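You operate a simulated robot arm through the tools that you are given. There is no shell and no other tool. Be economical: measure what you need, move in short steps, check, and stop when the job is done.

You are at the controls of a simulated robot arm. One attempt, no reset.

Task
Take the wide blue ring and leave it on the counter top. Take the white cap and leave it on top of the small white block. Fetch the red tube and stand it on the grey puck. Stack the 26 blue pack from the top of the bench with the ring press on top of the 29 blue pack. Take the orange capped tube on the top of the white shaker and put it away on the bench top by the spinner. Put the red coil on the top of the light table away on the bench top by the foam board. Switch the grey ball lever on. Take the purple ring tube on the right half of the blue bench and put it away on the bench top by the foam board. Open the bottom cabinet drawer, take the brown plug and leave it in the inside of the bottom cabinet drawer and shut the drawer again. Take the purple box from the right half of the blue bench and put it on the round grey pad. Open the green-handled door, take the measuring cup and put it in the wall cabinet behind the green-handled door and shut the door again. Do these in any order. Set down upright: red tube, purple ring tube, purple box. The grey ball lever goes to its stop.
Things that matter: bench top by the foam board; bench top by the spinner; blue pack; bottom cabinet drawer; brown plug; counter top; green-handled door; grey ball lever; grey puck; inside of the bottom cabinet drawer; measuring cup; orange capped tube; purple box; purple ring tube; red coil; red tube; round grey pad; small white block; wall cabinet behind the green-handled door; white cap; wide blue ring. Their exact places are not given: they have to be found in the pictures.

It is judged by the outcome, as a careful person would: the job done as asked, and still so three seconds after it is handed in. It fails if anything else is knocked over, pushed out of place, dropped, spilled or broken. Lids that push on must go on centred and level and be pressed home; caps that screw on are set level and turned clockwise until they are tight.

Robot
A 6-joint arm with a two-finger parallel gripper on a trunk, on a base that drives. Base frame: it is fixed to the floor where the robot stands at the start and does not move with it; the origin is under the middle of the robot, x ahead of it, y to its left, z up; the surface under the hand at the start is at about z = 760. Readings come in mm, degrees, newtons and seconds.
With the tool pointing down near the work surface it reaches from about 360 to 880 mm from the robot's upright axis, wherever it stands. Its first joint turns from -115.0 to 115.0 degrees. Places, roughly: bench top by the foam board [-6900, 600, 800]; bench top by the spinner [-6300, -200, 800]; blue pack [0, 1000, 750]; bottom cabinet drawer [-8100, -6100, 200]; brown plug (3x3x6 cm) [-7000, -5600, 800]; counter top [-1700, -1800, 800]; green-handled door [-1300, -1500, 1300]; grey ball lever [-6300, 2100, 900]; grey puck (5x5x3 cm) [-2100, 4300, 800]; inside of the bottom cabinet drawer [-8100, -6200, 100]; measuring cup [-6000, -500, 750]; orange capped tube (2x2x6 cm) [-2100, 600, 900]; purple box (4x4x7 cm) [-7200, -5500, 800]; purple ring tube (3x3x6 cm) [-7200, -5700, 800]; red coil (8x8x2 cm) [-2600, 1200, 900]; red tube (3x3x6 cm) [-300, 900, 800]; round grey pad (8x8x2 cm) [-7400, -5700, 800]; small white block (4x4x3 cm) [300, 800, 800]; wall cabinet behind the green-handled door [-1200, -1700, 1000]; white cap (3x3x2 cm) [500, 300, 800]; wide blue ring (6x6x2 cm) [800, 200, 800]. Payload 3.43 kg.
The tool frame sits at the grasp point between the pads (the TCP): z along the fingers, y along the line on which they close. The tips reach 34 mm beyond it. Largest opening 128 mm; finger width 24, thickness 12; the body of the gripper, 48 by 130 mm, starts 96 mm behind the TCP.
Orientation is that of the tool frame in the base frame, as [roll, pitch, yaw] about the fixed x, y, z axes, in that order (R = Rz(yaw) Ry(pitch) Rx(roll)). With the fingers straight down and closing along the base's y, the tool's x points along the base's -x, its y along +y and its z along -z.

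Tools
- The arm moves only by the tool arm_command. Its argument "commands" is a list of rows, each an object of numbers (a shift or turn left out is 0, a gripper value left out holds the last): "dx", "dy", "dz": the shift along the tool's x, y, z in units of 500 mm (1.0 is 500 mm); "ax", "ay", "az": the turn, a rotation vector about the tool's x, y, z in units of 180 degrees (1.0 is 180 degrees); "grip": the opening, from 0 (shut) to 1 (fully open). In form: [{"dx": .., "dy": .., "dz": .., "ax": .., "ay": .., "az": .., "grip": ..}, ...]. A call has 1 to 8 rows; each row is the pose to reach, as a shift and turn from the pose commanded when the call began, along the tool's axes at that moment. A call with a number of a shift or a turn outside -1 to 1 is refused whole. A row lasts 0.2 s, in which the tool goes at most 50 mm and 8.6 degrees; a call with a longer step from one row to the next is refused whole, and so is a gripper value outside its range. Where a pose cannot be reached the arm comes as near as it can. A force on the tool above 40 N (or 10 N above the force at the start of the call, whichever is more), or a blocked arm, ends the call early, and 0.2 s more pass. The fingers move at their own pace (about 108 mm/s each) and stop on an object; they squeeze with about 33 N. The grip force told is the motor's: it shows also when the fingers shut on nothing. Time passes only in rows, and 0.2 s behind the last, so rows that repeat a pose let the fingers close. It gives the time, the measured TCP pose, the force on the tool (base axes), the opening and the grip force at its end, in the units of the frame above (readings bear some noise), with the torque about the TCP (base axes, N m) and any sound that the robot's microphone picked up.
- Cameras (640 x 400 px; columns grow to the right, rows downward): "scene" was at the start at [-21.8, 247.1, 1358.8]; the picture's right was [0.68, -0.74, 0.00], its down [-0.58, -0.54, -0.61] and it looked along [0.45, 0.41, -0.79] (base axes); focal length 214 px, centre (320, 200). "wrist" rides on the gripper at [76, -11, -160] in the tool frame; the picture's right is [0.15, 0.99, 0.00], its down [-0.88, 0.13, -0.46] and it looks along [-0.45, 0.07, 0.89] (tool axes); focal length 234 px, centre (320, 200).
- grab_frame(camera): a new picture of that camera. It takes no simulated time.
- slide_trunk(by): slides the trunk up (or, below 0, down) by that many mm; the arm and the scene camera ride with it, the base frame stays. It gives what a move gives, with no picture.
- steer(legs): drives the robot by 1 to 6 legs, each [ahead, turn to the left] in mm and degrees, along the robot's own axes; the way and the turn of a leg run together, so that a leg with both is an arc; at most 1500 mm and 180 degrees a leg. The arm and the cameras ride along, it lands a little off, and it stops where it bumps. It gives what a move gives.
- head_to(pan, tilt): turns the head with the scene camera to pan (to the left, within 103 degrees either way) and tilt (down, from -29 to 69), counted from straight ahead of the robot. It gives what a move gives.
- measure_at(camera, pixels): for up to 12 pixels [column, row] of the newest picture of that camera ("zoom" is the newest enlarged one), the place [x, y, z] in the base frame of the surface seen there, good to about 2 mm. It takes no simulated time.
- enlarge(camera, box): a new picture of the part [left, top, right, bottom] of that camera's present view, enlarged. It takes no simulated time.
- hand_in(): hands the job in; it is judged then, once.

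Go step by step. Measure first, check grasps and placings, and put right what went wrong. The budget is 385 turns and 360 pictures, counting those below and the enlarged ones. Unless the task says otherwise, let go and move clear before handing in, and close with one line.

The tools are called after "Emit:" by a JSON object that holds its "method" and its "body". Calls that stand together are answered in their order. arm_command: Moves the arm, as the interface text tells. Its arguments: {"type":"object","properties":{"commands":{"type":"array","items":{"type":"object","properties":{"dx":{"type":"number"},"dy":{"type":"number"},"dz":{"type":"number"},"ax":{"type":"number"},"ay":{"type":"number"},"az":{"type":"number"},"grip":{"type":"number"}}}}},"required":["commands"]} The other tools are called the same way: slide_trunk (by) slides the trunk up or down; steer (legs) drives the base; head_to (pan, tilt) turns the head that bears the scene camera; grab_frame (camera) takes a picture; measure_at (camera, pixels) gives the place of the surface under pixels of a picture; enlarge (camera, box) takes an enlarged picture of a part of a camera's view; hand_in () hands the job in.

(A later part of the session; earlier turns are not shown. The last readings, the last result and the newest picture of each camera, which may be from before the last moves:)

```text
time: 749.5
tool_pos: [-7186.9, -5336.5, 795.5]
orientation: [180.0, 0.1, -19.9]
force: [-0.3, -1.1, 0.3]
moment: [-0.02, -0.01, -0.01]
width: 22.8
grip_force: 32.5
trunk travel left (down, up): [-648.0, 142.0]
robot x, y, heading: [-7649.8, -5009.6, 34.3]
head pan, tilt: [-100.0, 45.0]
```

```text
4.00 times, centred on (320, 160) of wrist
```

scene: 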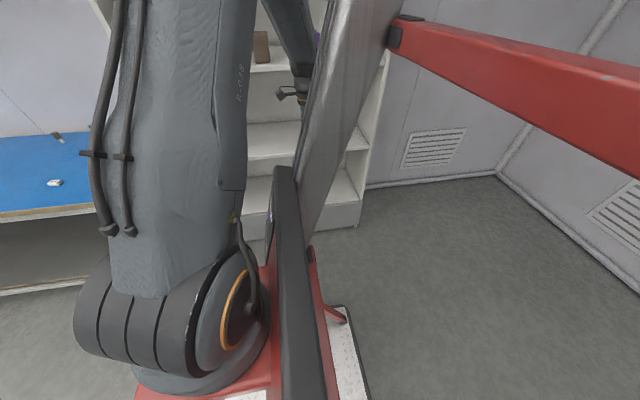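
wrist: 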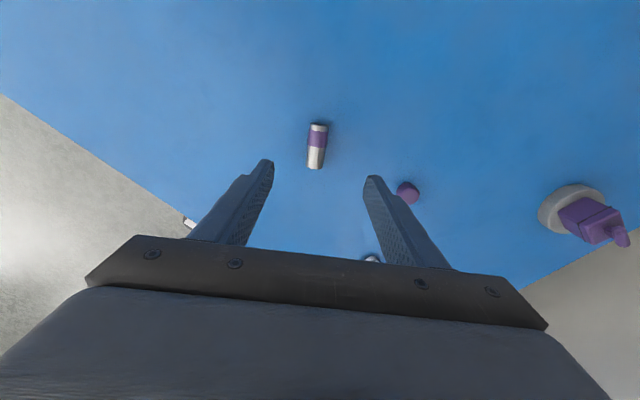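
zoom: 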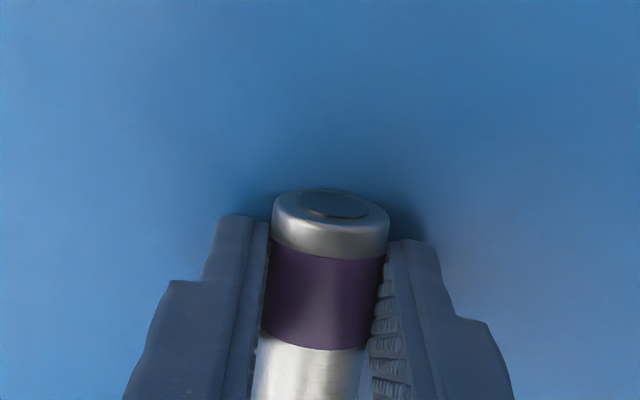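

Gripped the body (22.8 mm). To erect it with the tool horizontal I need to stand further back, so: lift and move the base out.

Emit:
{"method": "arm_command", "body": {"commands": [{"dz": -0.06}, {"dz": -0.15}, {"dz": -0.24}, {"dz": -0.32}]}}

Emit:
{"method": "steer", "body": {"legs": [[350, 40], [350, -40]]}}

Emit:
{"method": "grab_frame", "body": {"camera": "wrist"}}

```text
time: 750.5
tool_pos: [-7187.8, -5336.6, 955.8]
orientation: [179.9, 0.0, -20.1]
force: [-1.1, 0.4, -1.9]
moment: [0.01, 0.0, 0.04]
width: 23.0
grip_force: 33.2
trunk travel left (down, up): [-648.0, 142.0]
robot x, y, heading: [-7646.9, -5010.6, 34.2]
head pan, tilt: [-100.0, 45.0]
```

```text
time: 754.6
tool_pos: [-6787.2, -4774.5, 955.0]
orientation: [179.9, -0.1, -19.7]
force: [0.3, -0.1, -0.1]
moment: [0.02, -0.05, -0.01]
width: 22.9
grip_force: 33.0
trunk travel left (down, up): [-648.0, 142.0]
robot x, y, heading: [-7247.2, -4451.0, 34.4]
head pan, tilt: [-100.0, 45.0]
```

```text
131 pictures are left
```

wrist: 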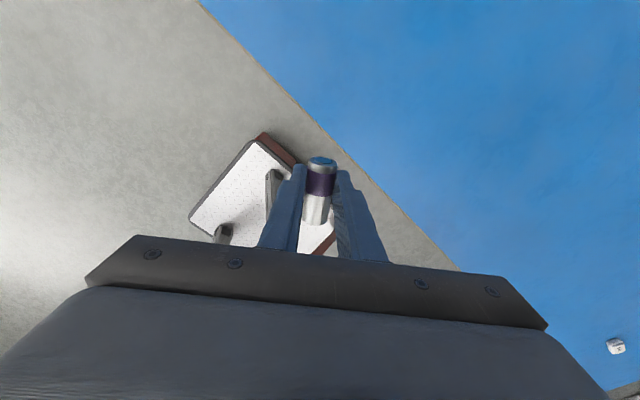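

Emit:
{"method": "arm_command", "body": {"commands": [{"dx": -0.026, "dy": 0.034, "ay": 0.0444}, {"dx": -0.051, "dy": 0.068, "ay": 0.0889}, {"dx": -0.077, "dy": 0.102, "ay": 0.1333}, {"dx": -0.102, "dy": 0.136, "ay": 0.1778}, {"dx": -0.128, "dy": 0.17, "ay": 0.2222}, {"dx": -0.153, "dy": 0.204, "ay": 0.2667}, {"dx": -0.179, "dy": 0.238, "ay": 0.3111}, {"dx": -0.204, "dy": 0.272, "ay": 0.3556}]}}

Emit:
{"method": "arm_command", "body": {"commands": [{"dx": -0.028, "dy": 0.059, "dz": -0.024, "ay": 0.036}, {"dx": -0.057, "dy": 0.118, "dz": -0.048, "ay": 0.072}, {"dx": -0.085, "dy": 0.177, "dz": -0.071, "ay": 0.108}, {"dx": -0.113, "dy": 0.236, "dz": -0.095, "ay": 0.144}]}}

Emit:
{"method": "grab_frame", "body": {"camera": "wrist"}}

```text
time: 756.5
tool_pos: [-6925.1, -4865.4, 953.5]
orientation: [179.3, -64.1, -19.2]
force: [-0.5, 1.3, 0.3]
moment: [-0.04, 0.05, -0.03]
width: 23.1
grip_force: 32.7
out of reach, approached as far as the arm can: row 8
trunk travel left (down, up): [-648.0, 142.0]
robot x, y, heading: [-7245.2, -4450.1, 34.6]
head pan, tilt: [-100.0, 45.0]
```

```text
time: 757.5
tool_pos: [-6890.2, -4924.1, 930.2]
orientation: [54.8, -90.0, 105.4]
force: [-1.1, -0.3, -0.2]
moment: [0.01, 0.06, -0.01]
width: 23.1
grip_force: 33.2
out of reach, approached as far as the arm can: row 1, 2, 3, 4
trunk travel left (down, up): [-648.0, 142.0]
robot x, y, heading: [-7249.7, -4449.3, 34.6]
head pan, tilt: [-100.0, 45.0]
```

```text
130 pictures are left
```

wrist: 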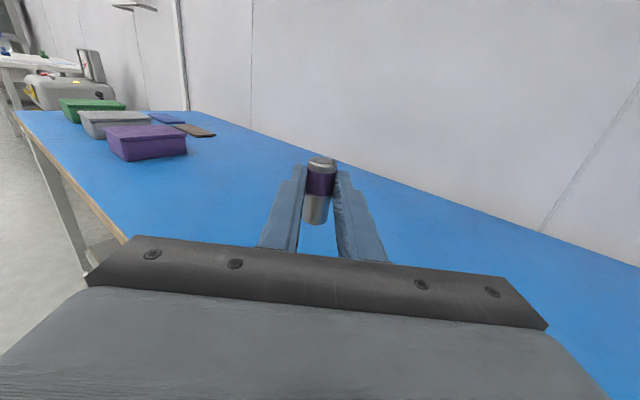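

The tube is upright now, tool horizontal, over the bench near its front edge. Lowering with the trunk, then gently to contact.

Emit:
{"method": "slide_trunk", "body": {"by": -127}}

Emit:
{"method": "grab_frame", "body": {"camera": "wrist"}}

Emit:
{"method": "measure_at", "body": {"camera": "wrist", "pixels": [[313, 218], [320, 190], [320, 160], [350, 140]]}}

```text
time: 759.0
tool_pos: [-6860.8, -4904.8, 802.7]
orientation: [105.4, -90.0, 54.9]
force: [-0.1, 0.2, 0.1]
moment: [0.04, 0.01, -0.03]
width: 22.9
grip_force: 33.3
trunk travel left (down, up): [-521.0, 269.0]
robot x, y, heading: [-7245.3, -4447.2, 34.5]
head pan, tilt: [-100.0, 45.0]
```

```text
129 pictures are left
```

wrist: 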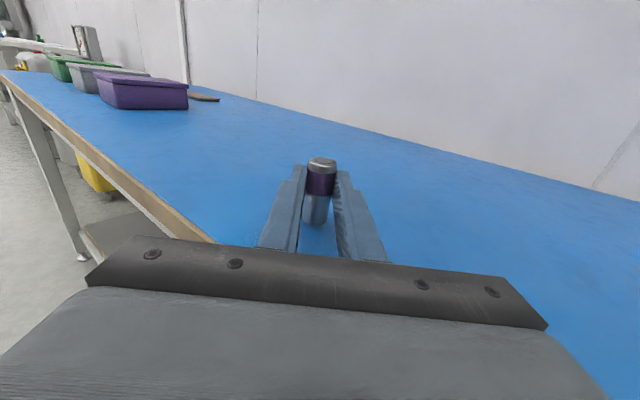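

```text
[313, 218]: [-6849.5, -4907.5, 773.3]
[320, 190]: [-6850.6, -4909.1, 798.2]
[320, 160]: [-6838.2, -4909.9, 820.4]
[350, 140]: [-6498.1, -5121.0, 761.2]
```

Tube bottom is ~4 mm above the bench. Lowering to contact.

Emit:
{"method": "slide_trunk", "body": {"by": -3}}

Emit:
{"method": "slide_trunk", "body": {"by": -2}}

```text
time: 759.5
tool_pos: [-6859.9, -4904.9, 800.6]
orientation: [110.0, -89.9, 50.2]
force: [0.3, 0.5, -0.4]
moment: [0.0, 0.0, 0.07]
width: 23.1
grip_force: 33.0
trunk travel left (down, up): [-518.0, 272.0]
robot x, y, heading: [-7244.9, -4449.9, 34.8]
head pan, tilt: [-100.0, 45.0]
```

```text
time: 760.0
tool_pos: [-6860.0, -4903.3, 797.7]
orientation: [109.4, -90.0, 50.8]
force: [0.3, 0.3, -0.7]
moment: [-0.01, 0.03, 0.02]
width: 22.7
grip_force: 33.1
trunk travel left (down, up): [-516.0, 274.0]
robot x, y, heading: [-7249.6, -4447.1, 34.4]
head pan, tilt: [-100.0, 45.0]
```

Emit:
{"method": "slide_trunk", "body": {"by": -2}}

Emit:
{"method": "slide_trunk", "body": {"by": -1}}

```text
time: 760.6
tool_pos: [-6859.9, -4904.2, 796.5]
orientation: [86.6, -89.9, 73.5]
force: [0.3, 0.5, 2.1]
moment: [0.03, -0.08, 0.0]
width: 23.0
grip_force: 32.9
trunk travel left (down, up): [-514.0, 276.0]
robot x, y, heading: [-7244.5, -4452.4, 34.5]
head pan, tilt: [-100.0, 45.0]
```

```text
time: 761.1
tool_pos: [-6858.5, -4904.1, 796.7]
orientation: [59.8, -89.8, 100.2]
force: [-1.3, 2.4, 14.0]
moment: [-0.01, -0.27, 0.06]
width: 22.9
grip_force: 32.6
trunk travel left (down, up): [-513.0, 277.0]
robot x, y, heading: [-7247.2, -4453.4, 34.5]
head pan, tilt: [-100.0, 45.0]
```

Contact. Releasing and withdrawing horizontally.

Emit:
{"method": "arm_command", "body": {"commands": [{"grip": 0.3}, {"grip": 0.45}, {"grip": 0.5}, {"dz": -0.06}, {"dz": -0.14}, {"dz": -0.22}]}}

Emit:
{"method": "grab_frame", "body": {"camera": "wrist"}}

```text
time: 762.5
tool_pos: [-6871.4, -4847.2, 794.9]
orientation: [98.1, -89.8, 61.9]
force: [-0.5, 0.3, 0.5]
moment: [-0.01, 0.0, 0.03]
width: 63.9
grip_force: 0.0
out of reach, approached as far as the arm can: row 4, 5, 6
trunk travel left (down, up): [-513.0, 277.0]
robot x, y, heading: [-7247.4, -4445.4, 34.6]
head pan, tilt: [-100.0, 45.0]
```

```text
128 pictures are left
```

wrist: 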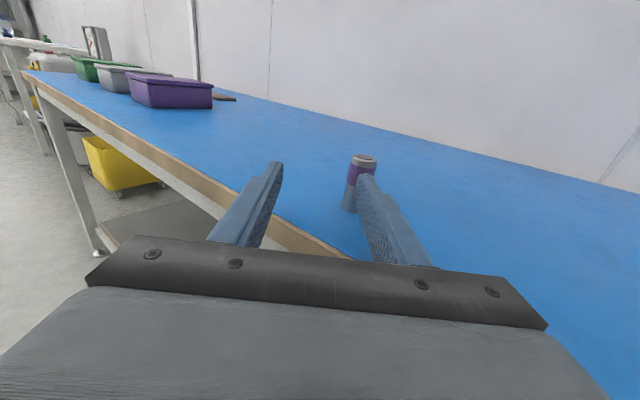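

The tube stands upright, but my right finger is close to it. I'll drive the base forward 60 mm, which moves the finger sideways away, then raise.

Emit:
{"method": "steer", "body": {"legs": [[60, 0]]}}

Emit:
{"method": "slide_trunk", "body": {"by": 140}}

Emit:
{"method": "grab_frame", "body": {"camera": "wrist"}}

```text
time: 763.5
tool_pos: [-6822.0, -4812.4, 797.0]
orientation: [106.5, -89.9, 53.5]
force: [-0.1, -0.6, 0.0]
moment: [-0.02, -0.02, -0.01]
width: 64.2
grip_force: 0.0
trunk travel left (down, up): [-513.0, 277.0]
robot x, y, heading: [-7194.0, -4413.7, 34.6]
head pan, tilt: [-100.0, 45.0]
```

```text
time: 765.1
tool_pos: [-6821.6, -4810.3, 937.0]
orientation: [104.2, -90.0, 55.7]
force: [0.4, -0.3, 0.3]
moment: [-0.03, -0.03, 0.02]
width: 64.2
grip_force: 0.1
trunk travel left (down, up): [-653.0, 137.0]
robot x, y, heading: [-7198.2, -4415.0, 34.5]
head pan, tilt: [-100.0, 45.0]
```

```text
127 pictures are left
```

wrist: 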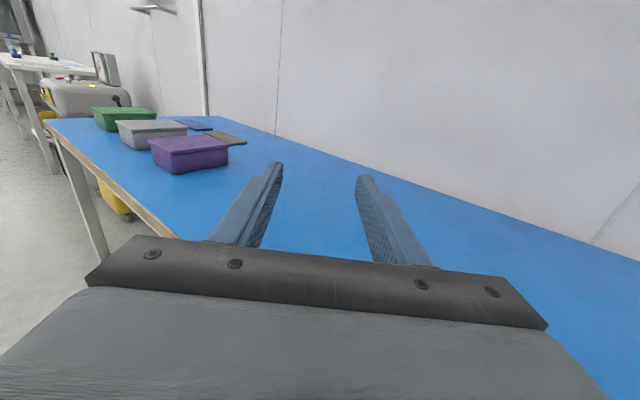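

Now returning the tool to pointing down, then repositioning between tube and cap.

Emit:
{"method": "arm_command", "body": {"commands": [{"ay": -0.045}, {"ay": -0.09}, {"ay": -0.135}, {"ay": -0.18}, {"ay": -0.225}, {"ay": -0.27}, {"ay": -0.315}, {"ay": -0.36}]}}

Emit:
{"method": "arm_command", "body": {"commands": [{"ay": -0.047}, {"ay": -0.094}, {"ay": -0.14}]}}

Emit:
{"method": "steer", "body": {"legs": [[-221, 38], [-221, -38]]}}

Emit:
{"method": "grab_frame", "body": {"camera": "wrist"}}

```text
time: 766.9
tool_pos: [-6822.3, -4812.5, 936.2]
orientation: [179.7, -25.2, -19.9]
force: [0.6, -0.2, 0.3]
moment: [-0.03, -0.03, -0.01]
width: 64.1
grip_force: 0.0
trunk travel left (down, up): [-653.0, 137.0]
robot x, y, heading: [-7197.1, -4410.5, 34.8]
head pan, tilt: [-100.0, 45.0]
```

```text
time: 767.7
tool_pos: [-6823.5, -4812.8, 935.9]
orientation: [179.8, 0.1, -20.0]
force: [0.2, 1.0, -1.3]
moment: [-0.06, -0.05, -0.01]
width: 64.1
grip_force: 0.1
trunk travel left (down, up): [-653.0, 137.0]
robot x, y, heading: [-7198.1, -4412.4, 34.2]
head pan, tilt: [-100.0, 45.0]
```

```text
time: 771.7
tool_pos: [-7087.8, -5167.7, 936.7]
orientation: [180.0, 0.0, -20.8]
force: [-0.8, -0.5, 0.6]
moment: [-0.02, 0.0, -0.04]
width: 63.9
grip_force: 0.0
trunk travel left (down, up): [-653.0, 137.0]
robot x, y, heading: [-7456.4, -4765.7, 33.9]
head pan, tilt: [-100.0, 45.0]
```

```text
126 pictures are left
```

wrist: 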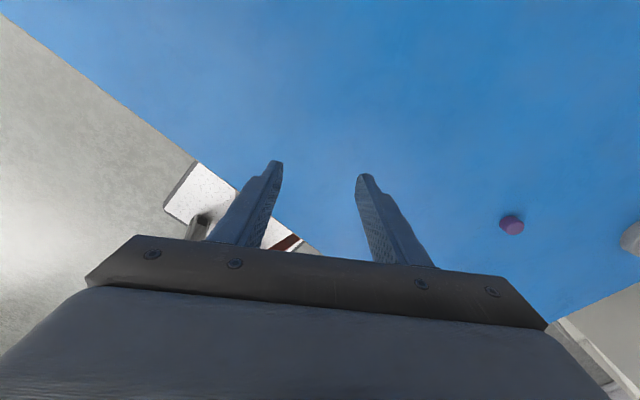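

Going to the cap.

Emit:
{"method": "arm_command", "body": {"commands": [{"dx": -0.022, "dy": 0.084, "grip": 0.4}, {"dx": -0.044, "dy": 0.168}, {"dx": -0.066, "dy": 0.251}, {"dx": -0.088, "dy": 0.335}, {"dx": -0.11, "dy": 0.419}, {"dx": -0.132, "dy": 0.503}, {"dx": -0.154, "dy": 0.586}, {"dx": -0.176, "dy": 0.67}]}}

Emit:
{"method": "enlarge", "body": {"camera": "wrist", "box": [270, 100, 390, 190]}}

```text
time: 773.5
tool_pos: [-7284.2, -5448.6, 938.2]
orientation: [179.7, 0.1, -20.7]
force: [0.5, 0.4, 0.2]
moment: [-0.03, 0.04, 0.01]
width: 51.3
grip_force: 0.1
out of reach, approached as far as the arm can: row 8
trunk travel left (down, up): [-653.0, 137.0]
robot x, y, heading: [-7454.6, -4763.1, 33.6]
head pan, tilt: [-100.0, 45.0]
```

```text
4.44 times, centred on (330, 145) of wrist
```

zoom: 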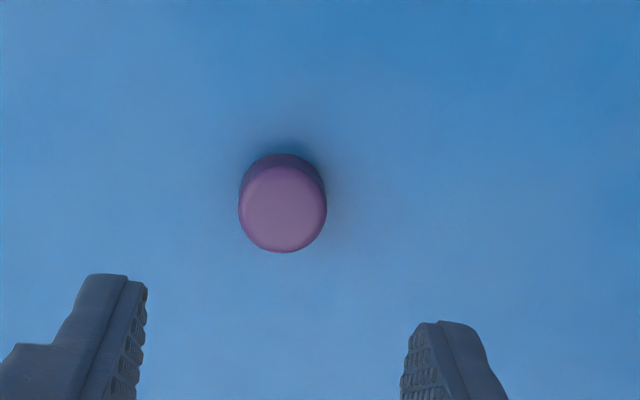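

Emit:
{"method": "measure_at", "body": {"camera": "zoom", "pixels": [[282, 210], [255, 210], [310, 210], [282, 185], [282, 240]]}}

```text
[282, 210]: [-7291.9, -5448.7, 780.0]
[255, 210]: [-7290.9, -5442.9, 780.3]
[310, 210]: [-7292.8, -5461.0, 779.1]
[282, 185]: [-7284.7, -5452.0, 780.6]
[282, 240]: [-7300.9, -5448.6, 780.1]
```

Emit:
{"method": "arm_command", "body": {"commands": [{"dx": -0.013, "dy": 0.009, "dz": 0.07}, {"dx": -0.013, "dy": 0.009, "dz": 0.16}, {"dx": -0.013, "dy": 0.009, "dz": 0.24}, {"dx": -0.013, "dy": 0.009, "dz": 0.28}, {"dx": -0.013, "dy": 0.009, "dz": 0.28}]}}

Emit:
{"method": "enlarge", "body": {"camera": "wrist", "box": [270, 130, 370, 210]}}

```text
time: 774.7
tool_pos: [-7286.5, -5448.9, 797.5]
orientation: [179.9, 0.1, -20.8]
force: [0.8, -0.3, 0.4]
moment: [-0.01, 0.0, -0.02]
width: 51.3
grip_force: 0.1
out of reach, approached as far as the arm can: row 1, 2, 3, 4, 5
trunk travel left (down, up): [-653.0, 137.0]
robot x, y, heading: [-7455.7, -4762.4, 33.7]
head pan, tilt: [-100.0, 45.0]
```

```text
5.00 times, centred on (320, 170) of wrist
```

zoom: 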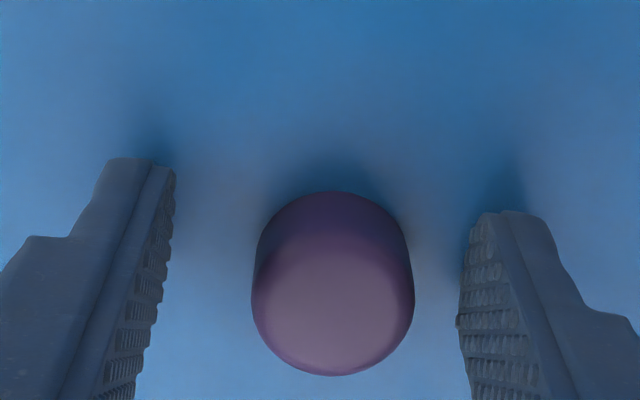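

Within 5 mm along x, acceptable. Closing and lifting the cap.

Emit:
{"method": "arm_command", "body": {"commands": [{"grip": 0.25}, {"grip": 0}, {"grip": 0}, {"dz": -0.05, "grip": 0}, {"dz": -0.14}, {"dz": -0.22}]}}

Emit:
{"method": "enlarge", "body": {"camera": "wrist", "box": [270, 130, 370, 210]}}

```text
time: 776.1
tool_pos: [-7284.9, -5449.8, 907.7]
orientation: [180.0, 0.1, -20.7]
force: [0.7, -0.9, 0.6]
moment: [0.0, 0.02, 0.04]
width: 26.4
grip_force: 33.5
trunk travel left (down, up): [-653.0, 137.0]
robot x, y, heading: [-7454.6, -4768.8, 33.5]
head pan, tilt: [-100.0, 45.0]
```

```text
5.00 times, centred on (320, 170) of wrist
```

zoom: 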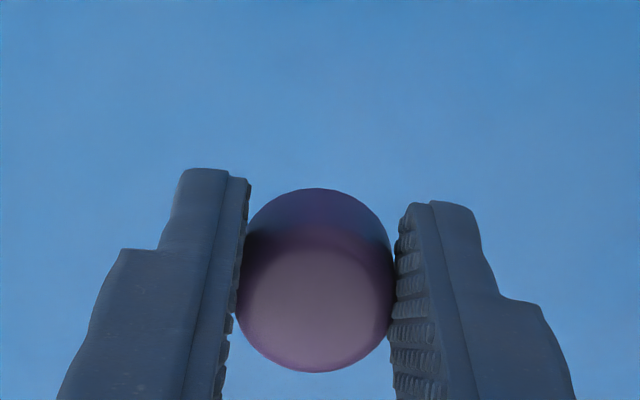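

Carrying the cap to the standing tube, turning the tool for wrist room.

Emit:
{"method": "arm_command", "body": {"commands": [{"dx": 0.029, "dy": -0.088, "az": -0.021}, {"dx": 0.059, "dy": -0.177, "az": -0.042}, {"dx": 0.088, "dy": -0.265, "az": -0.0625}, {"dx": 0.118, "dy": -0.353, "az": -0.083}, {"dx": 0.147, "dy": -0.442, "az": -0.104}, {"dx": 0.176, "dy": -0.53, "az": -0.125}, {"dx": 0.206, "dy": -0.619, "az": -0.146}, {"dx": 0.235, "dy": -0.707, "az": -0.1667}]}}

Emit:
{"method": "arm_command", "body": {"commands": [{"dx": 0.066, "dy": -0.06, "az": -0.017}, {"dx": 0.133, "dy": -0.121, "az": -0.033}, {"dx": 0.199, "dy": -0.181, "az": -0.05}, {"dx": 0.266, "dy": -0.242, "az": -0.067}, {"dx": 0.332, "dy": -0.302, "az": -0.083}, {"dx": 0.399, "dy": -0.363, "az": -0.1}, {"dx": 0.465, "dy": -0.423, "az": -0.117}]}}

Emit:
{"method": "grab_frame", "body": {"camera": "wrist"}}

```text
time: 777.9
tool_pos: [-7049.9, -5160.9, 908.5]
orientation: [179.9, 0.0, 9.1]
force: [-0.2, -0.1, 0.2]
moment: [0.02, -0.02, -0.01]
width: 26.3
grip_force: 32.6
trunk travel left (down, up): [-653.0, 137.0]
robot x, y, heading: [-7458.1, -4763.0, 33.6]
head pan, tilt: [-100.0, 45.0]
```

```text
time: 779.5
tool_pos: [-6853.3, -4915.6, 904.9]
orientation: [-180.0, 0.0, 30.3]
force: [0.7, -1.0, -0.2]
moment: [0.04, -0.03, 0.0]
width: 26.0
grip_force: 32.8
trunk travel left (down, up): [-653.0, 137.0]
robot x, y, heading: [-7456.7, -4764.3, 33.7]
head pan, tilt: [-100.0, 45.0]
```

```text
122 pictures are left
```

wrist: 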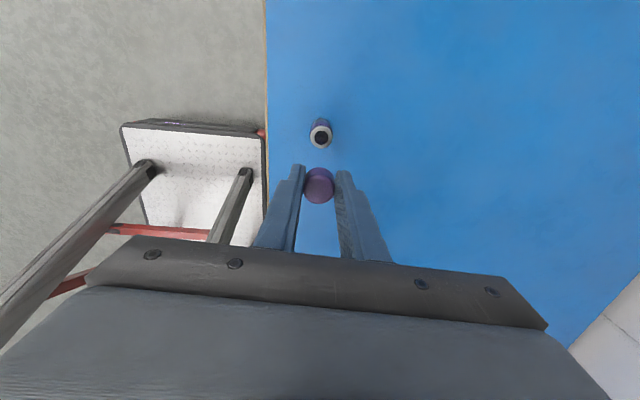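

Tube is right ahead at (320,135). Measuring its top.

Emit:
{"method": "enlarge", "body": {"camera": "wrist", "box": [290, 110, 350, 150]}}

Emit:
{"method": "measure_at", "body": {"camera": "zoom", "pixels": [[327, 276], [290, 270], [363, 278], [327, 310], [327, 240], [250, 200]]}}

```text
10.00 times, centred on (320, 130) of wrist
```

zoom: 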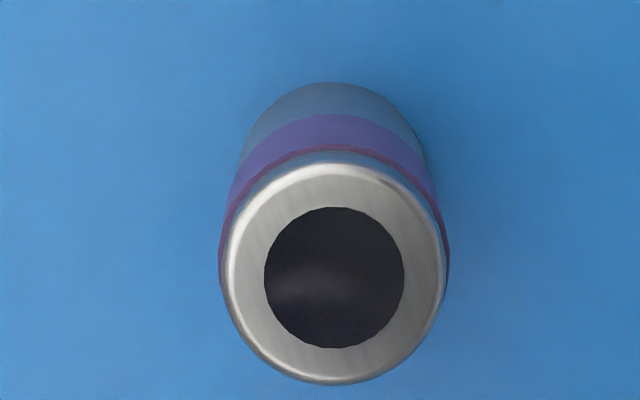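

```text
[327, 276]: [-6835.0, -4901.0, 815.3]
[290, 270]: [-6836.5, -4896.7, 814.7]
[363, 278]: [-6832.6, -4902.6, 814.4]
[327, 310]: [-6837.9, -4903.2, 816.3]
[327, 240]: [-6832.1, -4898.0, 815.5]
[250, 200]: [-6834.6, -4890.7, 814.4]
```

Tube top centre (-6834.6,-4901), z 815.5; cap sits 5 mm behind TCP along x. Positioning 7 mm above.

Emit:
{"method": "arm_command", "body": {"commands": [{"dx": 0.03, "dy": -0.003}, {"dx": 0.057, "dy": -0.006}, {"dx": 0.057, "dy": -0.006, "dz": 0.06}, {"dx": 0.057, "dy": -0.006, "dz": 0.088}, {"dx": 0.057, "dy": -0.006, "dz": 0.088}]}}

Emit:
{"method": "enlarge", "body": {"camera": "wrist", "box": [280, 140, 360, 220]}}

```text
time: 780.7
tool_pos: [-6830.5, -4898.6, 860.3]
orientation: [179.9, 0.2, 30.3]
force: [0.5, -0.6, 0.0]
moment: [-0.01, 0.0, 0.0]
width: 25.7
grip_force: 32.5
trunk travel left (down, up): [-653.0, 137.0]
robot x, y, heading: [-7455.5, -4763.6, 33.7]
head pan, tilt: [-100.0, 45.0]
```

```text
5.00 times, centred on (320, 180) of wrist
```

zoom: 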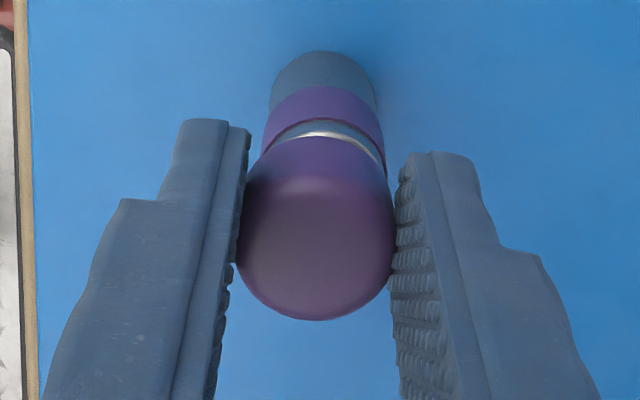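

Correcting 1.5 mm and pressing the cap down.

Emit:
{"method": "arm_command", "body": {"commands": [{"dx": 0.003, "dy": 0.003, "dz": 0.006}, {"dx": 0.003, "dy": 0.003, "dz": 0.012}, {"dx": 0.003, "dy": 0.003, "dz": 0.016}, {"dx": 0.003, "dy": 0.003, "dz": 0.02}, {"dx": 0.003, "dy": 0.003, "dz": 0.024}]}}

Emit:
{"method": "enlarge", "body": {"camera": "wrist", "box": [280, 140, 360, 220]}}

```text
time: 781.9
tool_pos: [-6828.8, -4898.4, 851.1]
orientation: [179.7, -0.1, 30.3]
force: [-4.4, 0.1, 32.9]
moment: [-0.04, 0.44, -0.01]
width: 26.5
grip_force: 33.0
trunk travel left (down, up): [-653.0, 137.0]
robot x, y, heading: [-7458.0, -4767.5, 33.5]
head pan, tilt: [-100.0, 45.0]
heard: snap
```

```text
5.00 times, centred on (320, 180) of wrist
```

zoom: 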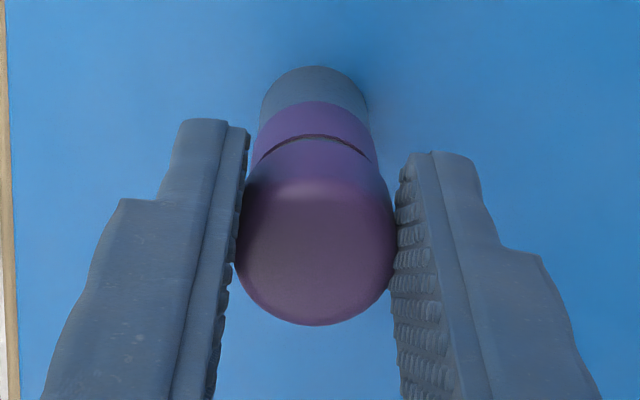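

"Snap": the cap is on. Opening the fingers and rising to check its seating.

Emit:
{"method": "arm_command", "body": {"commands": [{"grip": 0.35}, {"grip": 0.4}, {"grip": 0.4}, {"dz": -0.05}, {"dz": -0.12}]}}

Emit:
{"method": "enlarge", "body": {"camera": "wrist", "box": [280, 120, 360, 190]}}

Emit:
{"method": "measure_at", "body": {"camera": "zoom", "pixels": [[318, 210], [290, 210], [345, 210], [318, 190], [318, 235]]}}

```text
time: 783.1
tool_pos: [-6831.0, -4899.8, 907.6]
orientation: [-180.0, 0.2, 30.3]
force: [1.1, -0.5, -0.7]
moment: [0.01, 0.06, 0.01]
width: 51.1
grip_force: 0.1
trunk travel left (down, up): [-653.0, 137.0]
robot x, y, heading: [-7457.1, -4763.7, 33.8]
head pan, tilt: [-100.0, 45.0]
```

```text
5.71 times, centred on (320, 155) of wrist
```

zoom: 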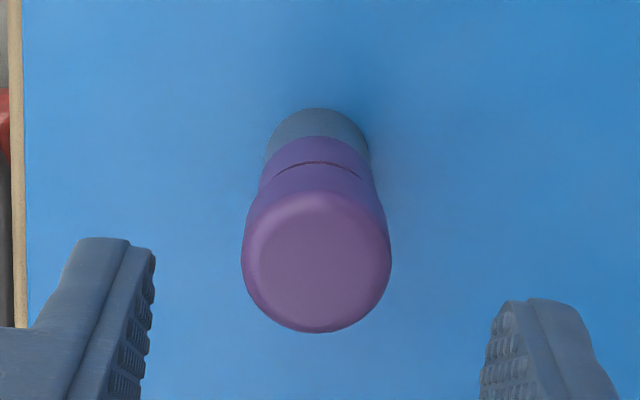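

```text
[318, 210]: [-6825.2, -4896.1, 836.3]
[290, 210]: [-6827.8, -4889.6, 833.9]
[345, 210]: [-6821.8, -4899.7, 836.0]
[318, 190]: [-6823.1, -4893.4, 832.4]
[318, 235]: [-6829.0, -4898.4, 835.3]
```

Cap top is back at 836: fully home. Now gripping only the body, low (tips 762), and checking the width before lifting.

Emit:
{"method": "arm_command", "body": {"commands": [{"dx": -0.003, "dz": 0.08}, {"dx": -0.003, "dz": 0.16}, {"dx": -0.003, "dz": 0.223}, {"dx": -0.003, "dz": 0.223, "grip": 0.25}, {"dx": -0.003, "dz": 0.223, "grip": 0.1}, {"dx": -0.003, "dz": 0.223, "grip": 0.1}, {"dx": -0.003, "dz": 0.223, "grip": 0.1}]}}

Emit:
{"method": "enlarge", "body": {"camera": "wrist", "box": [270, 140, 370, 230]}}

```text
time: 784.7
tool_pos: [-6830.2, -4899.2, 797.7]
orientation: [180.0, 0.1, 30.2]
force: [-0.3, 0.4, -0.8]
moment: [-0.01, 0.01, 0.01]
width: 26.2
grip_force: 33.0
trunk travel left (down, up): [-653.0, 137.0]
robot x, y, heading: [-7457.2, -4762.5, 33.5]
head pan, tilt: [-100.0, 45.0]
```

```text
4.44 times, centred on (320, 185) of wrist
```

zoom: 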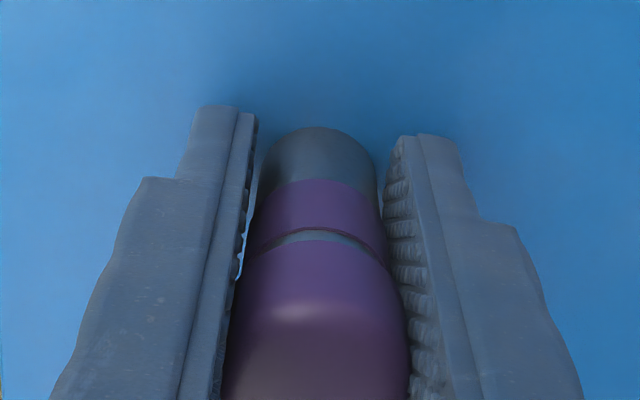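

Width 26.2 means the pads hold the cap, which is what pulled it off. Instead I'll grip only the body with the tool pitched 45°. Releasing, rising, and tilting.

Emit:
{"method": "arm_command", "body": {"commands": [{"grip": 0.35}, {"grip": 0.45}, {"grip": 0.45}, {"dz": -0.08}, {"dz": -0.17}, {"dz": -0.26}]}}

Emit:
{"method": "arm_command", "body": {"commands": [{"dx": -0.04, "ay": 0.042}, {"dx": -0.08, "ay": 0.084}, {"dx": -0.12, "ay": 0.126}, {"dx": -0.16, "ay": 0.168}, {"dx": -0.2, "ay": 0.21}, {"dx": -0.24, "ay": 0.25}]}}

Emit:
{"method": "grab_frame", "body": {"camera": "wrist"}}

```text
time: 786.1
tool_pos: [-6831.0, -4897.3, 928.8]
orientation: [-180.0, 0.2, 30.3]
force: [0.3, -0.8, -0.6]
moment: [0.02, 0.0, 0.03]
width: 57.5
grip_force: 0.1
trunk travel left (down, up): [-653.0, 137.0]
robot x, y, heading: [-7457.4, -4762.7, 33.9]
head pan, tilt: [-100.0, 45.0]
```

```text
time: 787.5
tool_pos: [-6934.2, -4958.9, 928.2]
orientation: [179.9, -45.0, 30.3]
force: [0.0, -0.2, 0.9]
moment: [-0.04, 0.02, -0.02]
width: 57.7
grip_force: 0.1
trunk travel left (down, up): [-653.0, 137.0]
robot x, y, heading: [-7457.4, -4768.0, 34.0]
head pan, tilt: [-100.0, 45.0]
```

```text
116 pictures are left
```

wrist: 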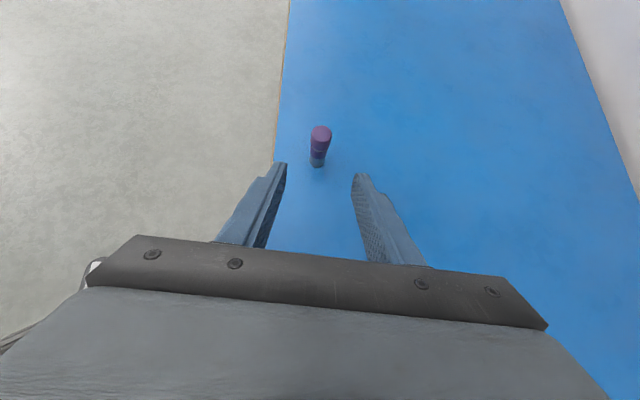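

Emit:
{"method": "arm_command", "body": {"commands": [{"dx": -0.037, "dz": 0.037}, {"dx": -0.037, "dz": 0.12}, {"dx": -0.037, "dz": 0.2}, {"dx": -0.037, "dz": 0.28}, {"dx": -0.037, "dz": 0.336}, {"dx": -0.037, "dz": 0.336}]}}

Emit:
{"method": "grab_frame", "body": {"camera": "wrist"}}

```text
time: 788.9
tool_pos: [-6843.2, -4903.2, 795.8]
orientation: [179.8, -44.8, 30.3]
force: [-0.8, -0.2, 0.1]
moment: [-0.02, 0.01, 0.0]
width: 57.5
grip_force: 0.0
trunk travel left (down, up): [-653.0, 137.0]
robot x, y, heading: [-7458.3, -4765.5, 34.0]
head pan, tilt: [-100.0, 45.0]
```

```text
115 pictures are left
```

wrist: 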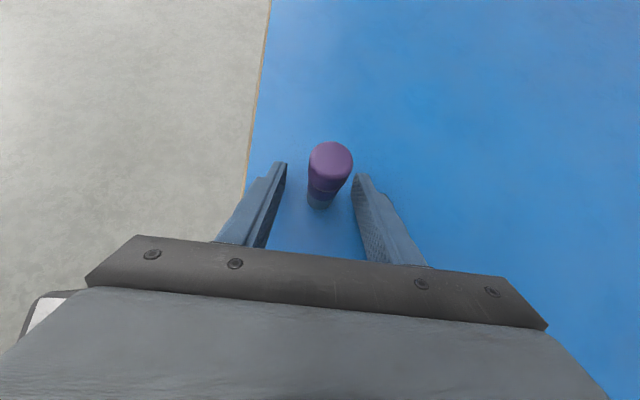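

Tube body sits between the fingers. Closing.

Emit:
{"method": "arm_command", "body": {"commands": [{"grip": 0.3}, {"grip": 0.2}, {"grip": 0.1}, {"grip": 0.1}, {"grip": 0.1}]}}

Emit:
{"method": "enlarge", "body": {"camera": "wrist", "box": [270, 130, 370, 230]}}

```text
time: 790.1
tool_pos: [-6843.5, -4905.6, 796.5]
orientation: [179.9, -44.9, 30.3]
force: [-0.7, 0.1, 0.2]
moment: [-0.01, 0.0, -0.02]
width: 22.8
grip_force: 32.3
trunk travel left (down, up): [-653.0, 137.0]
robot x, y, heading: [-7456.4, -4764.3, 33.7]
head pan, tilt: [-100.0, 45.0]
```

```text
4.00 times, centred on (320, 180) of wrist
```

zoom: 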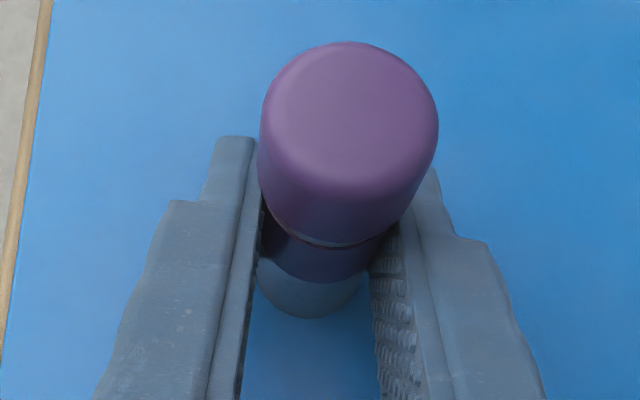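

Body gripped (22.8 mm). Lifting gently with the trunk.

Emit:
{"method": "slide_trunk", "body": {"by": 135}}

Emit:
{"method": "enlarge", "body": {"camera": "wrist", "box": [270, 130, 370, 230]}}

```text
time: 791.8
tool_pos: [-6843.0, -4906.0, 930.2]
orientation: [179.9, -44.8, 30.3]
force: [-0.4, -0.1, -1.3]
moment: [-0.01, -0.01, -0.04]
width: 23.1
grip_force: 32.9
trunk travel left (down, up): [-788.0, 2.0]
robot x, y, heading: [-7452.6, -4763.3, 33.6]
head pan, tilt: [-100.0, 45.0]
```

```text
4.00 times, centred on (320, 180) of wrist
```

zoom: 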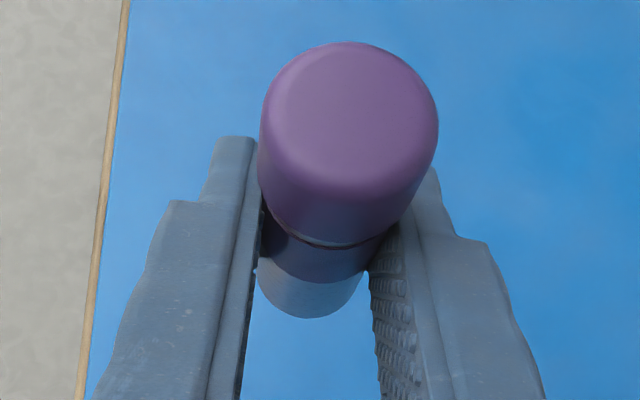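

Secure. Driving to the foam-board bench via the aisle.

Emit:
{"method": "steer", "body": {"legs": [[0, 19.7], [1200, 0], [1188, 0], [0, 70.2]]}}

Emit:
{"method": "enlarge", "body": {"camera": "wrist", "box": [240, 110, 400, 230]}}

```text
time: 807.7
tool_pos: [-5834.2, -2242.4, 929.6]
orientation: [180.0, -44.9, 118.5]
force: [0.6, 0.2, -1.1]
moment: [-0.02, -0.02, -0.04]
width: 23.1
grip_force: 32.6
trunk travel left (down, up): [-788.0, 2.0]
robot x, y, heading: [-5994.1, -2851.0, 121.7]
head pan, tilt: [-100.0, 45.0]
```

```text
3.33 times, centred on (320, 170) of wrist
```

zoom: 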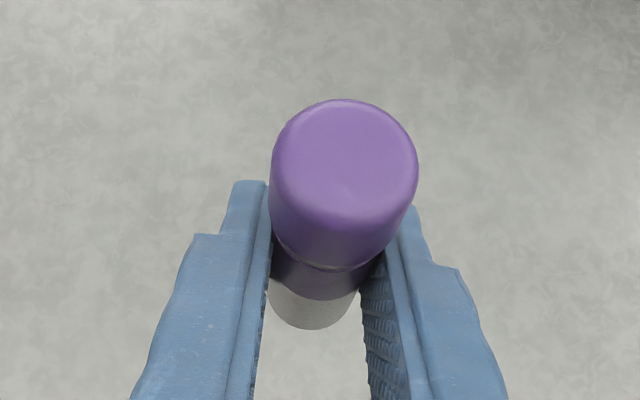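

Emit:
{"method": "steer", "body": {"legs": [[0, 1.8], [1450, 0], [1450, 0], [470, 0], [0, -53.5]]}}

Emit:
{"method": "head_to", "body": {"pan": -10, "tilt": 40}}

Emit:
{"method": "grab_frame", "body": {"camera": "scene"}}

```text
time: 826.9
tool_pos: [-7258.9, 209.8, 929.8]
orientation: [179.9, -44.9, 65.6]
force: [-0.6, 0.4, -0.6]
moment: [0.0, 0.0, -0.01]
width: 22.9
grip_force: 32.9
trunk travel left (down, up): [-788.0, 2.0]
robot x, y, heading: [-7839.2, -28.3, 68.8]
head pan, tilt: [-100.0, 45.0]
```

```text
time: 828.5
tool_pos: [-7256.7, 209.2, 929.4]
orientation: [179.9, -44.9, 65.7]
force: [-0.5, 0.0, -0.8]
moment: [-0.01, 0.01, -0.02]
width: 22.8
grip_force: 32.5
trunk travel left (down, up): [-788.0, 2.0]
robot x, y, heading: [-7842.3, -28.9, 68.9]
head pan, tilt: [-10.0, 40.0]
```

```text
111 pictures are left
```

scene: 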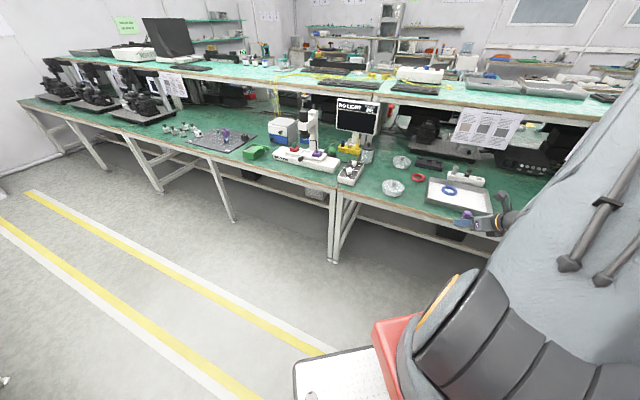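

Emit:
{"method": "enlarge", "body": {"camera": "scene", "box": [360, 140, 500, 225]}}

Emit:
{"method": "measure_at", "body": {"camera": "zoom", "pixels": [[285, 170], [230, 205], [220, 150], [190, 245], [310, 270], [322, 190], [260, 210], [115, 230], [300, 130]]}}

```text
4.57 times, centred on (430, 182) of scene
```

zoom: 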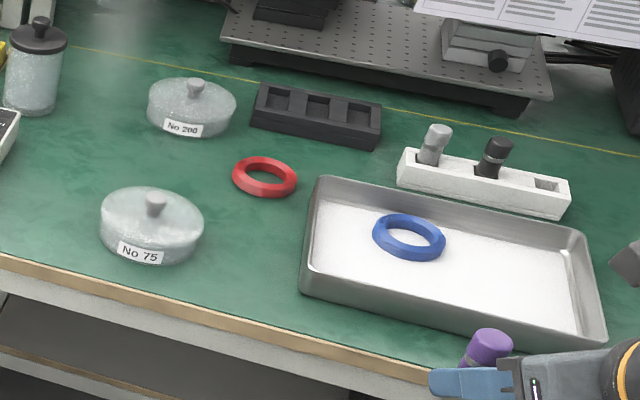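

```text
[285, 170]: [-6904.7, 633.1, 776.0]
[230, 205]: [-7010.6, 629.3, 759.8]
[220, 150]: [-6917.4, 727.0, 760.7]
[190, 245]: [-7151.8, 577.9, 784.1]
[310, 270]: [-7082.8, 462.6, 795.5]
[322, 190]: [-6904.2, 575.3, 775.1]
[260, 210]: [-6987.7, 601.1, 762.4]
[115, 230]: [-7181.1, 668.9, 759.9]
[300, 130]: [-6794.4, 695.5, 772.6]
```

Spot chosen: (-7005,590), between coil, tray and lid 75. Final approach.

Emit:
{"method": "steer", "body": {"legs": [[0, 2.3], [549, 0], [0, -16]]}}

Emit:
{"method": "grab_frame", "body": {"camera": "wrist"}}

Emit:
{"method": "grab_frame", "body": {"camera": "scene"}}

```text
time: 833.0
tool_pos: [-7035.6, 583.6, 930.0]
orientation: [179.9, -44.9, 51.4]
force: [-0.2, -0.1, -1.0]
moment: [-0.02, 0.0, 0.0]
width: 22.7
grip_force: 33.0
trunk travel left (down, up): [-788.0, 2.0]
robot x, y, heading: [-7659.5, 496.1, 55.0]
head pan, tilt: [-10.0, 40.0]
```

```text
109 pictures are left
```

wrist: 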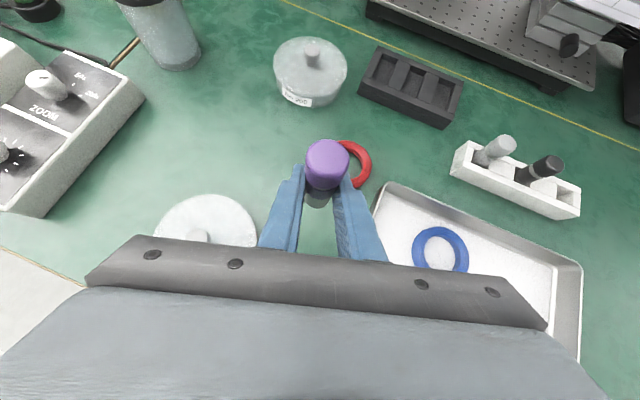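

```text
108 pictures are left
```

scene: 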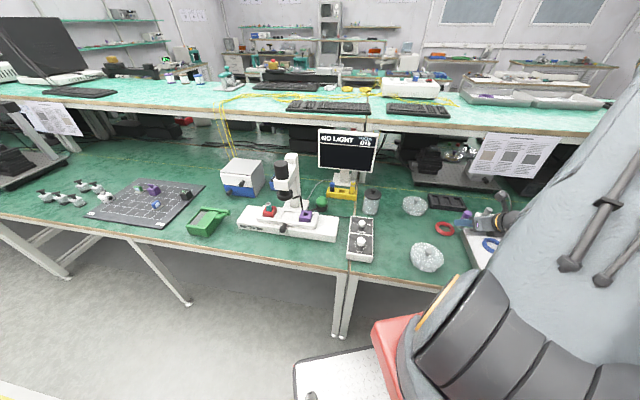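

Shifting to the exact spot and lowering with the trunk.

Emit:
{"method": "arm_command", "body": {"commands": [{"dx": 0.009, "dy": 0.02, "dz": 0.009}, {"dx": 0.017, "dy": 0.04, "dz": 0.017}]}}

Emit:
{"method": "slide_trunk", "body": {"by": -125}}

Emit:
{"method": "grab_frame", "body": {"camera": "wrist"}}

```text
time: 833.6
tool_pos: [-7013.9, 579.9, 930.8]
orientation: [179.9, -44.9, 51.5]
force: [-0.8, 1.1, -0.4]
moment: [0.0, 0.02, -0.01]
width: 23.0
grip_force: 33.1
trunk travel left (down, up): [-788.0, 2.0]
robot x, y, heading: [-7661.0, 496.5, 54.5]
head pan, tilt: [-10.0, 40.0]
```

```text
time: 835.2
tool_pos: [-7012.7, 581.0, 806.0]
orientation: [179.9, -45.0, 51.4]
force: [0.3, 0.5, -1.1]
moment: [-0.02, -0.03, 0.0]
width: 22.8
grip_force: 32.3
trunk travel left (down, up): [-663.0, 127.0]
robot x, y, heading: [-7660.2, 497.8, 54.5]
head pan, tilt: [-10.0, 40.0]
```

```text
107 pictures are left
```

wrist: 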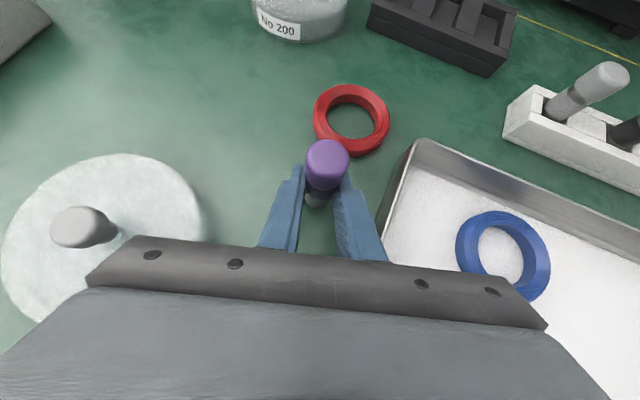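

Emit:
{"method": "slide_trunk", "body": {"by": -7}}

Emit:
{"method": "slide_trunk", "body": {"by": -2}}

Emit:
{"method": "slide_trunk", "body": {"by": -1}}

```text
time: 835.7
tool_pos: [-7014.3, 580.5, 798.0]
orientation: [179.9, -44.9, 51.4]
force: [0.0, -0.5, -0.1]
moment: [-0.01, 0.0, 0.0]
width: 23.1
grip_force: 32.9
trunk travel left (down, up): [-656.0, 134.0]
robot x, y, heading: [-7657.4, 489.9, 54.7]
head pan, tilt: [-10.0, 40.0]
```

```text
time: 836.3
tool_pos: [-7012.9, 580.5, 796.2]
orientation: [-180.0, -44.9, 51.4]
force: [0.2, -0.9, -0.5]
moment: [-0.02, -0.01, -0.05]
width: 22.6
grip_force: 33.3
trunk travel left (down, up): [-654.0, 136.0]
robot x, y, heading: [-7659.2, 495.7, 54.7]
head pan, tilt: [-10.0, 40.0]
```

```text
time: 836.8
tool_pos: [-7013.2, 581.0, 795.8]
orientation: [180.0, -44.9, 51.4]
force: [-2.2, 0.4, 5.2]
moment: [0.03, 0.01, 0.02]
width: 23.2
grip_force: 33.3
trunk travel left (down, up): [-653.0, 137.0]
robot x, y, heading: [-7660.1, 498.2, 54.9]
head pan, tilt: [-10.0, 40.0]
```

Contact. Opening gently and backing off along the tool axis.

Emit:
{"method": "arm_command", "body": {"commands": [{"grip": 0.22}, {"grip": 0.28}, {"grip": 0.36}, {"grip": 0.36}, {"dz": -0.05}, {"dz": -0.12}, {"dz": -0.2}, {"dz": -0.29}]}}

Emit:
{"method": "grab_frame", "body": {"camera": "wrist"}}

```text
time: 838.6
tool_pos: [-7075.9, 502.7, 895.5]
orientation: [179.9, -45.0, 51.4]
force: [-0.2, 0.1, -0.1]
moment: [0.03, 0.02, 0.03]
width: 46.1
grip_force: 0.0
trunk travel left (down, up): [-653.0, 137.0]
robot x, y, heading: [-7661.8, 499.0, 54.8]
head pan, tilt: [-10.0, 40.0]
```

```text
106 pictures are left
```

wrist: 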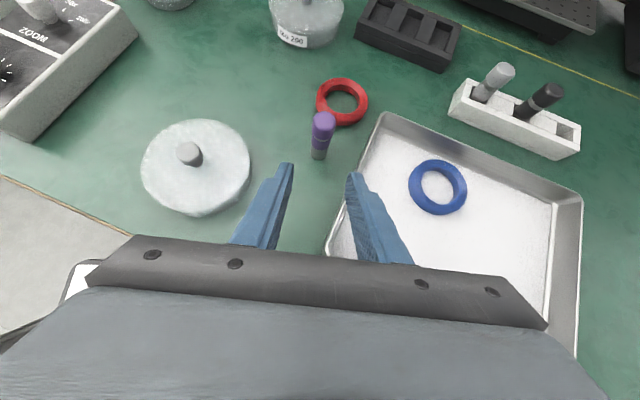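

The ring tube stands upright with its cap on. Quick check, then on to the lever.

Emit:
{"method": "enlarge", "body": {"camera": "wrist", "box": [280, 70, 380, 170]}}

Emit:
{"method": "measure_at", "body": {"camera": "zoom", "pixels": [[323, 205], [323, 190], [338, 215], [310, 215], [318, 345]]}}

```text
4.00 times, centred on (330, 120) of wrist
```

zoom: 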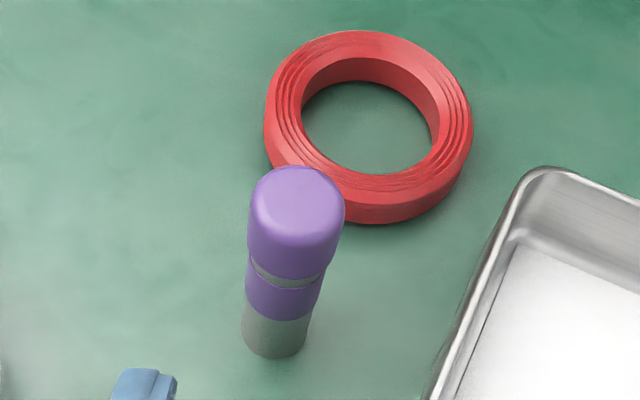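

```text
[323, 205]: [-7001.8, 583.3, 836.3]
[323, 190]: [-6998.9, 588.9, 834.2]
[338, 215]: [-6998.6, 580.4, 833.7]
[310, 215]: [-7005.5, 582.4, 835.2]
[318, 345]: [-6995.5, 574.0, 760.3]
```

All good here. Raising and driving around to the other side of the block for the grey ball lever.

Emit:
{"method": "slide_trunk", "body": {"by": 120}}

Emit:
{"method": "steer", "body": {"legs": [[0, 16], [-549, 0], [0, -127.5], [1450, 0], [1450, 0], [450, 0]]}}

Emit:
{"method": "steer", "body": {"legs": [[0, 90], [1450, 0], [1450, 0], [720, 0]]}}

Emit:
{"method": "head_to", "body": {"pan": 80, "tilt": 15}}

Emit:
{"method": "grab_frame", "body": {"camera": "scene"}}

```text
time: 840.1
tool_pos: [-7077.2, 501.7, 1017.9]
orientation: [180.0, -44.9, 51.4]
force: [-0.3, -0.7, -0.5]
moment: [0.01, 0.03, 0.02]
width: 46.0
grip_force: 0.1
trunk travel left (down, up): [-773.0, 17.0]
robot x, y, heading: [-7659.8, 498.0, 54.7]
head pan, tilt: [-10.0, 40.0]
```

```text
time: 865.1
tool_pos: [-6339.2, -3345.7, 1018.6]
orientation: [179.9, -44.8, -62.7]
force: [-0.1, -0.4, 0.5]
moment: [-0.01, -0.01, 0.0]
width: 46.1
grip_force: 0.2
trunk travel left (down, up): [-773.0, 17.0]
robot x, y, heading: [-6106.2, -2813.9, -59.4]
head pan, tilt: [-10.0, 40.0]
```

```text
time: 886.5
tool_pos: [-2477.6, -1128.7, 1018.8]
orientation: [179.9, -44.9, 28.6]
force: [0.1, 0.1, 0.3]
moment: [-0.02, 0.03, 0.0]
width: 46.3
grip_force: 0.1
trunk travel left (down, up): [-773.0, 17.0]
robot x, y, heading: [-3019.4, -908.0, 32.0]
head pan, tilt: [-10.0, 40.0]
```

```text
time: 888.2
tool_pos: [-2477.2, -1129.7, 1018.3]
orientation: [179.9, -45.0, 28.6]
force: [-0.5, -0.1, 1.0]
moment: [-0.04, 0.02, -0.01]
width: 46.0
grip_force: 0.0
trunk travel left (down, up): [-773.0, 17.0]
robot x, y, heading: [-3013.8, -910.5, 31.9]
head pan, tilt: [80.0, 15.0]
```

```text
104 pictures are left
```

scene: 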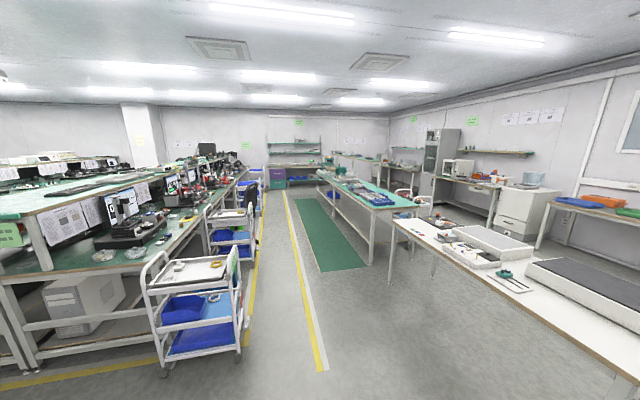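

Emit:
{"method": "steer", "body": {"legs": [[0, 91.6], [1450, 0], [1350, 0]]}}

Emit:
{"method": "head_to", "body": {"pan": 50, "tilt": 25}}

Emit:
{"method": "grab_frame", "body": {"camera": "scene"}}

```text
time: 905.5
tool_pos: [-4399.0, 1935.0, 1018.2]
orientation: [179.9, -44.9, 122.2]
force: [-0.4, 0.3, -0.2]
moment: [-0.03, 0.01, 0.0]
width: 46.5
grip_force: 0.1
trunk travel left (down, up): [-773.0, 17.0]
robot x, y, heading: [-4585.8, 1382.7, 125.8]
head pan, tilt: [80.0, 15.0]
```

```text
time: 906.5
tool_pos: [-4398.8, 1933.3, 1018.8]
orientation: [179.8, -44.8, 122.2]
force: [-0.6, 0.0, 0.6]
moment: [0.02, 0.0, 0.04]
width: 46.3
grip_force: 0.1
trunk travel left (down, up): [-773.0, 17.0]
robot x, y, heading: [-4585.6, 1383.2, 125.8]
head pan, tilt: [50.0, 25.0]
```

```text
103 pictures are left
```

scene: 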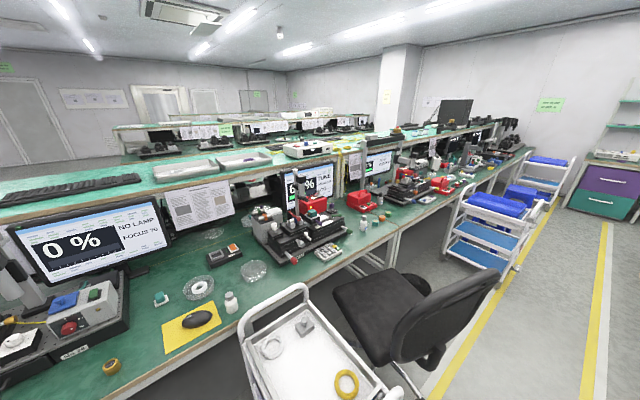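

Emit:
{"method": "enlarge", "body": {"camera": "scene", "box": [330, 140, 490, 250]}}

Emit:
{"method": "measure_at", "body": {"camera": "scene", "pixels": [[365, 200], [405, 190], [418, 185], [445, 186], [430, 165], [465, 160], [400, 235], [445, 290], [310, 300]]}}

```text
3.64 times, centred on (410, 195) of scene
```

zoom: 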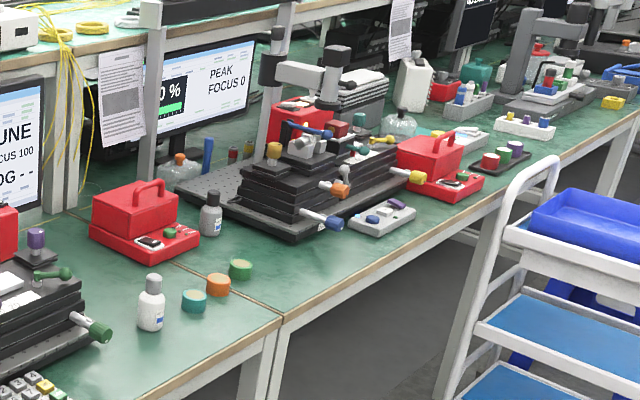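

```text
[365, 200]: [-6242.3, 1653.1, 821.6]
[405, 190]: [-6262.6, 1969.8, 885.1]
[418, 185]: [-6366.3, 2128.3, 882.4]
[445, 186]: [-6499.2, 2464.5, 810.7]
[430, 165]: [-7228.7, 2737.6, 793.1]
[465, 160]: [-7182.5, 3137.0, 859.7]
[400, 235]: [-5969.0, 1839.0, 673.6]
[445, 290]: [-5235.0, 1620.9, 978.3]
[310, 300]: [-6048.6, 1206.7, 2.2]
```

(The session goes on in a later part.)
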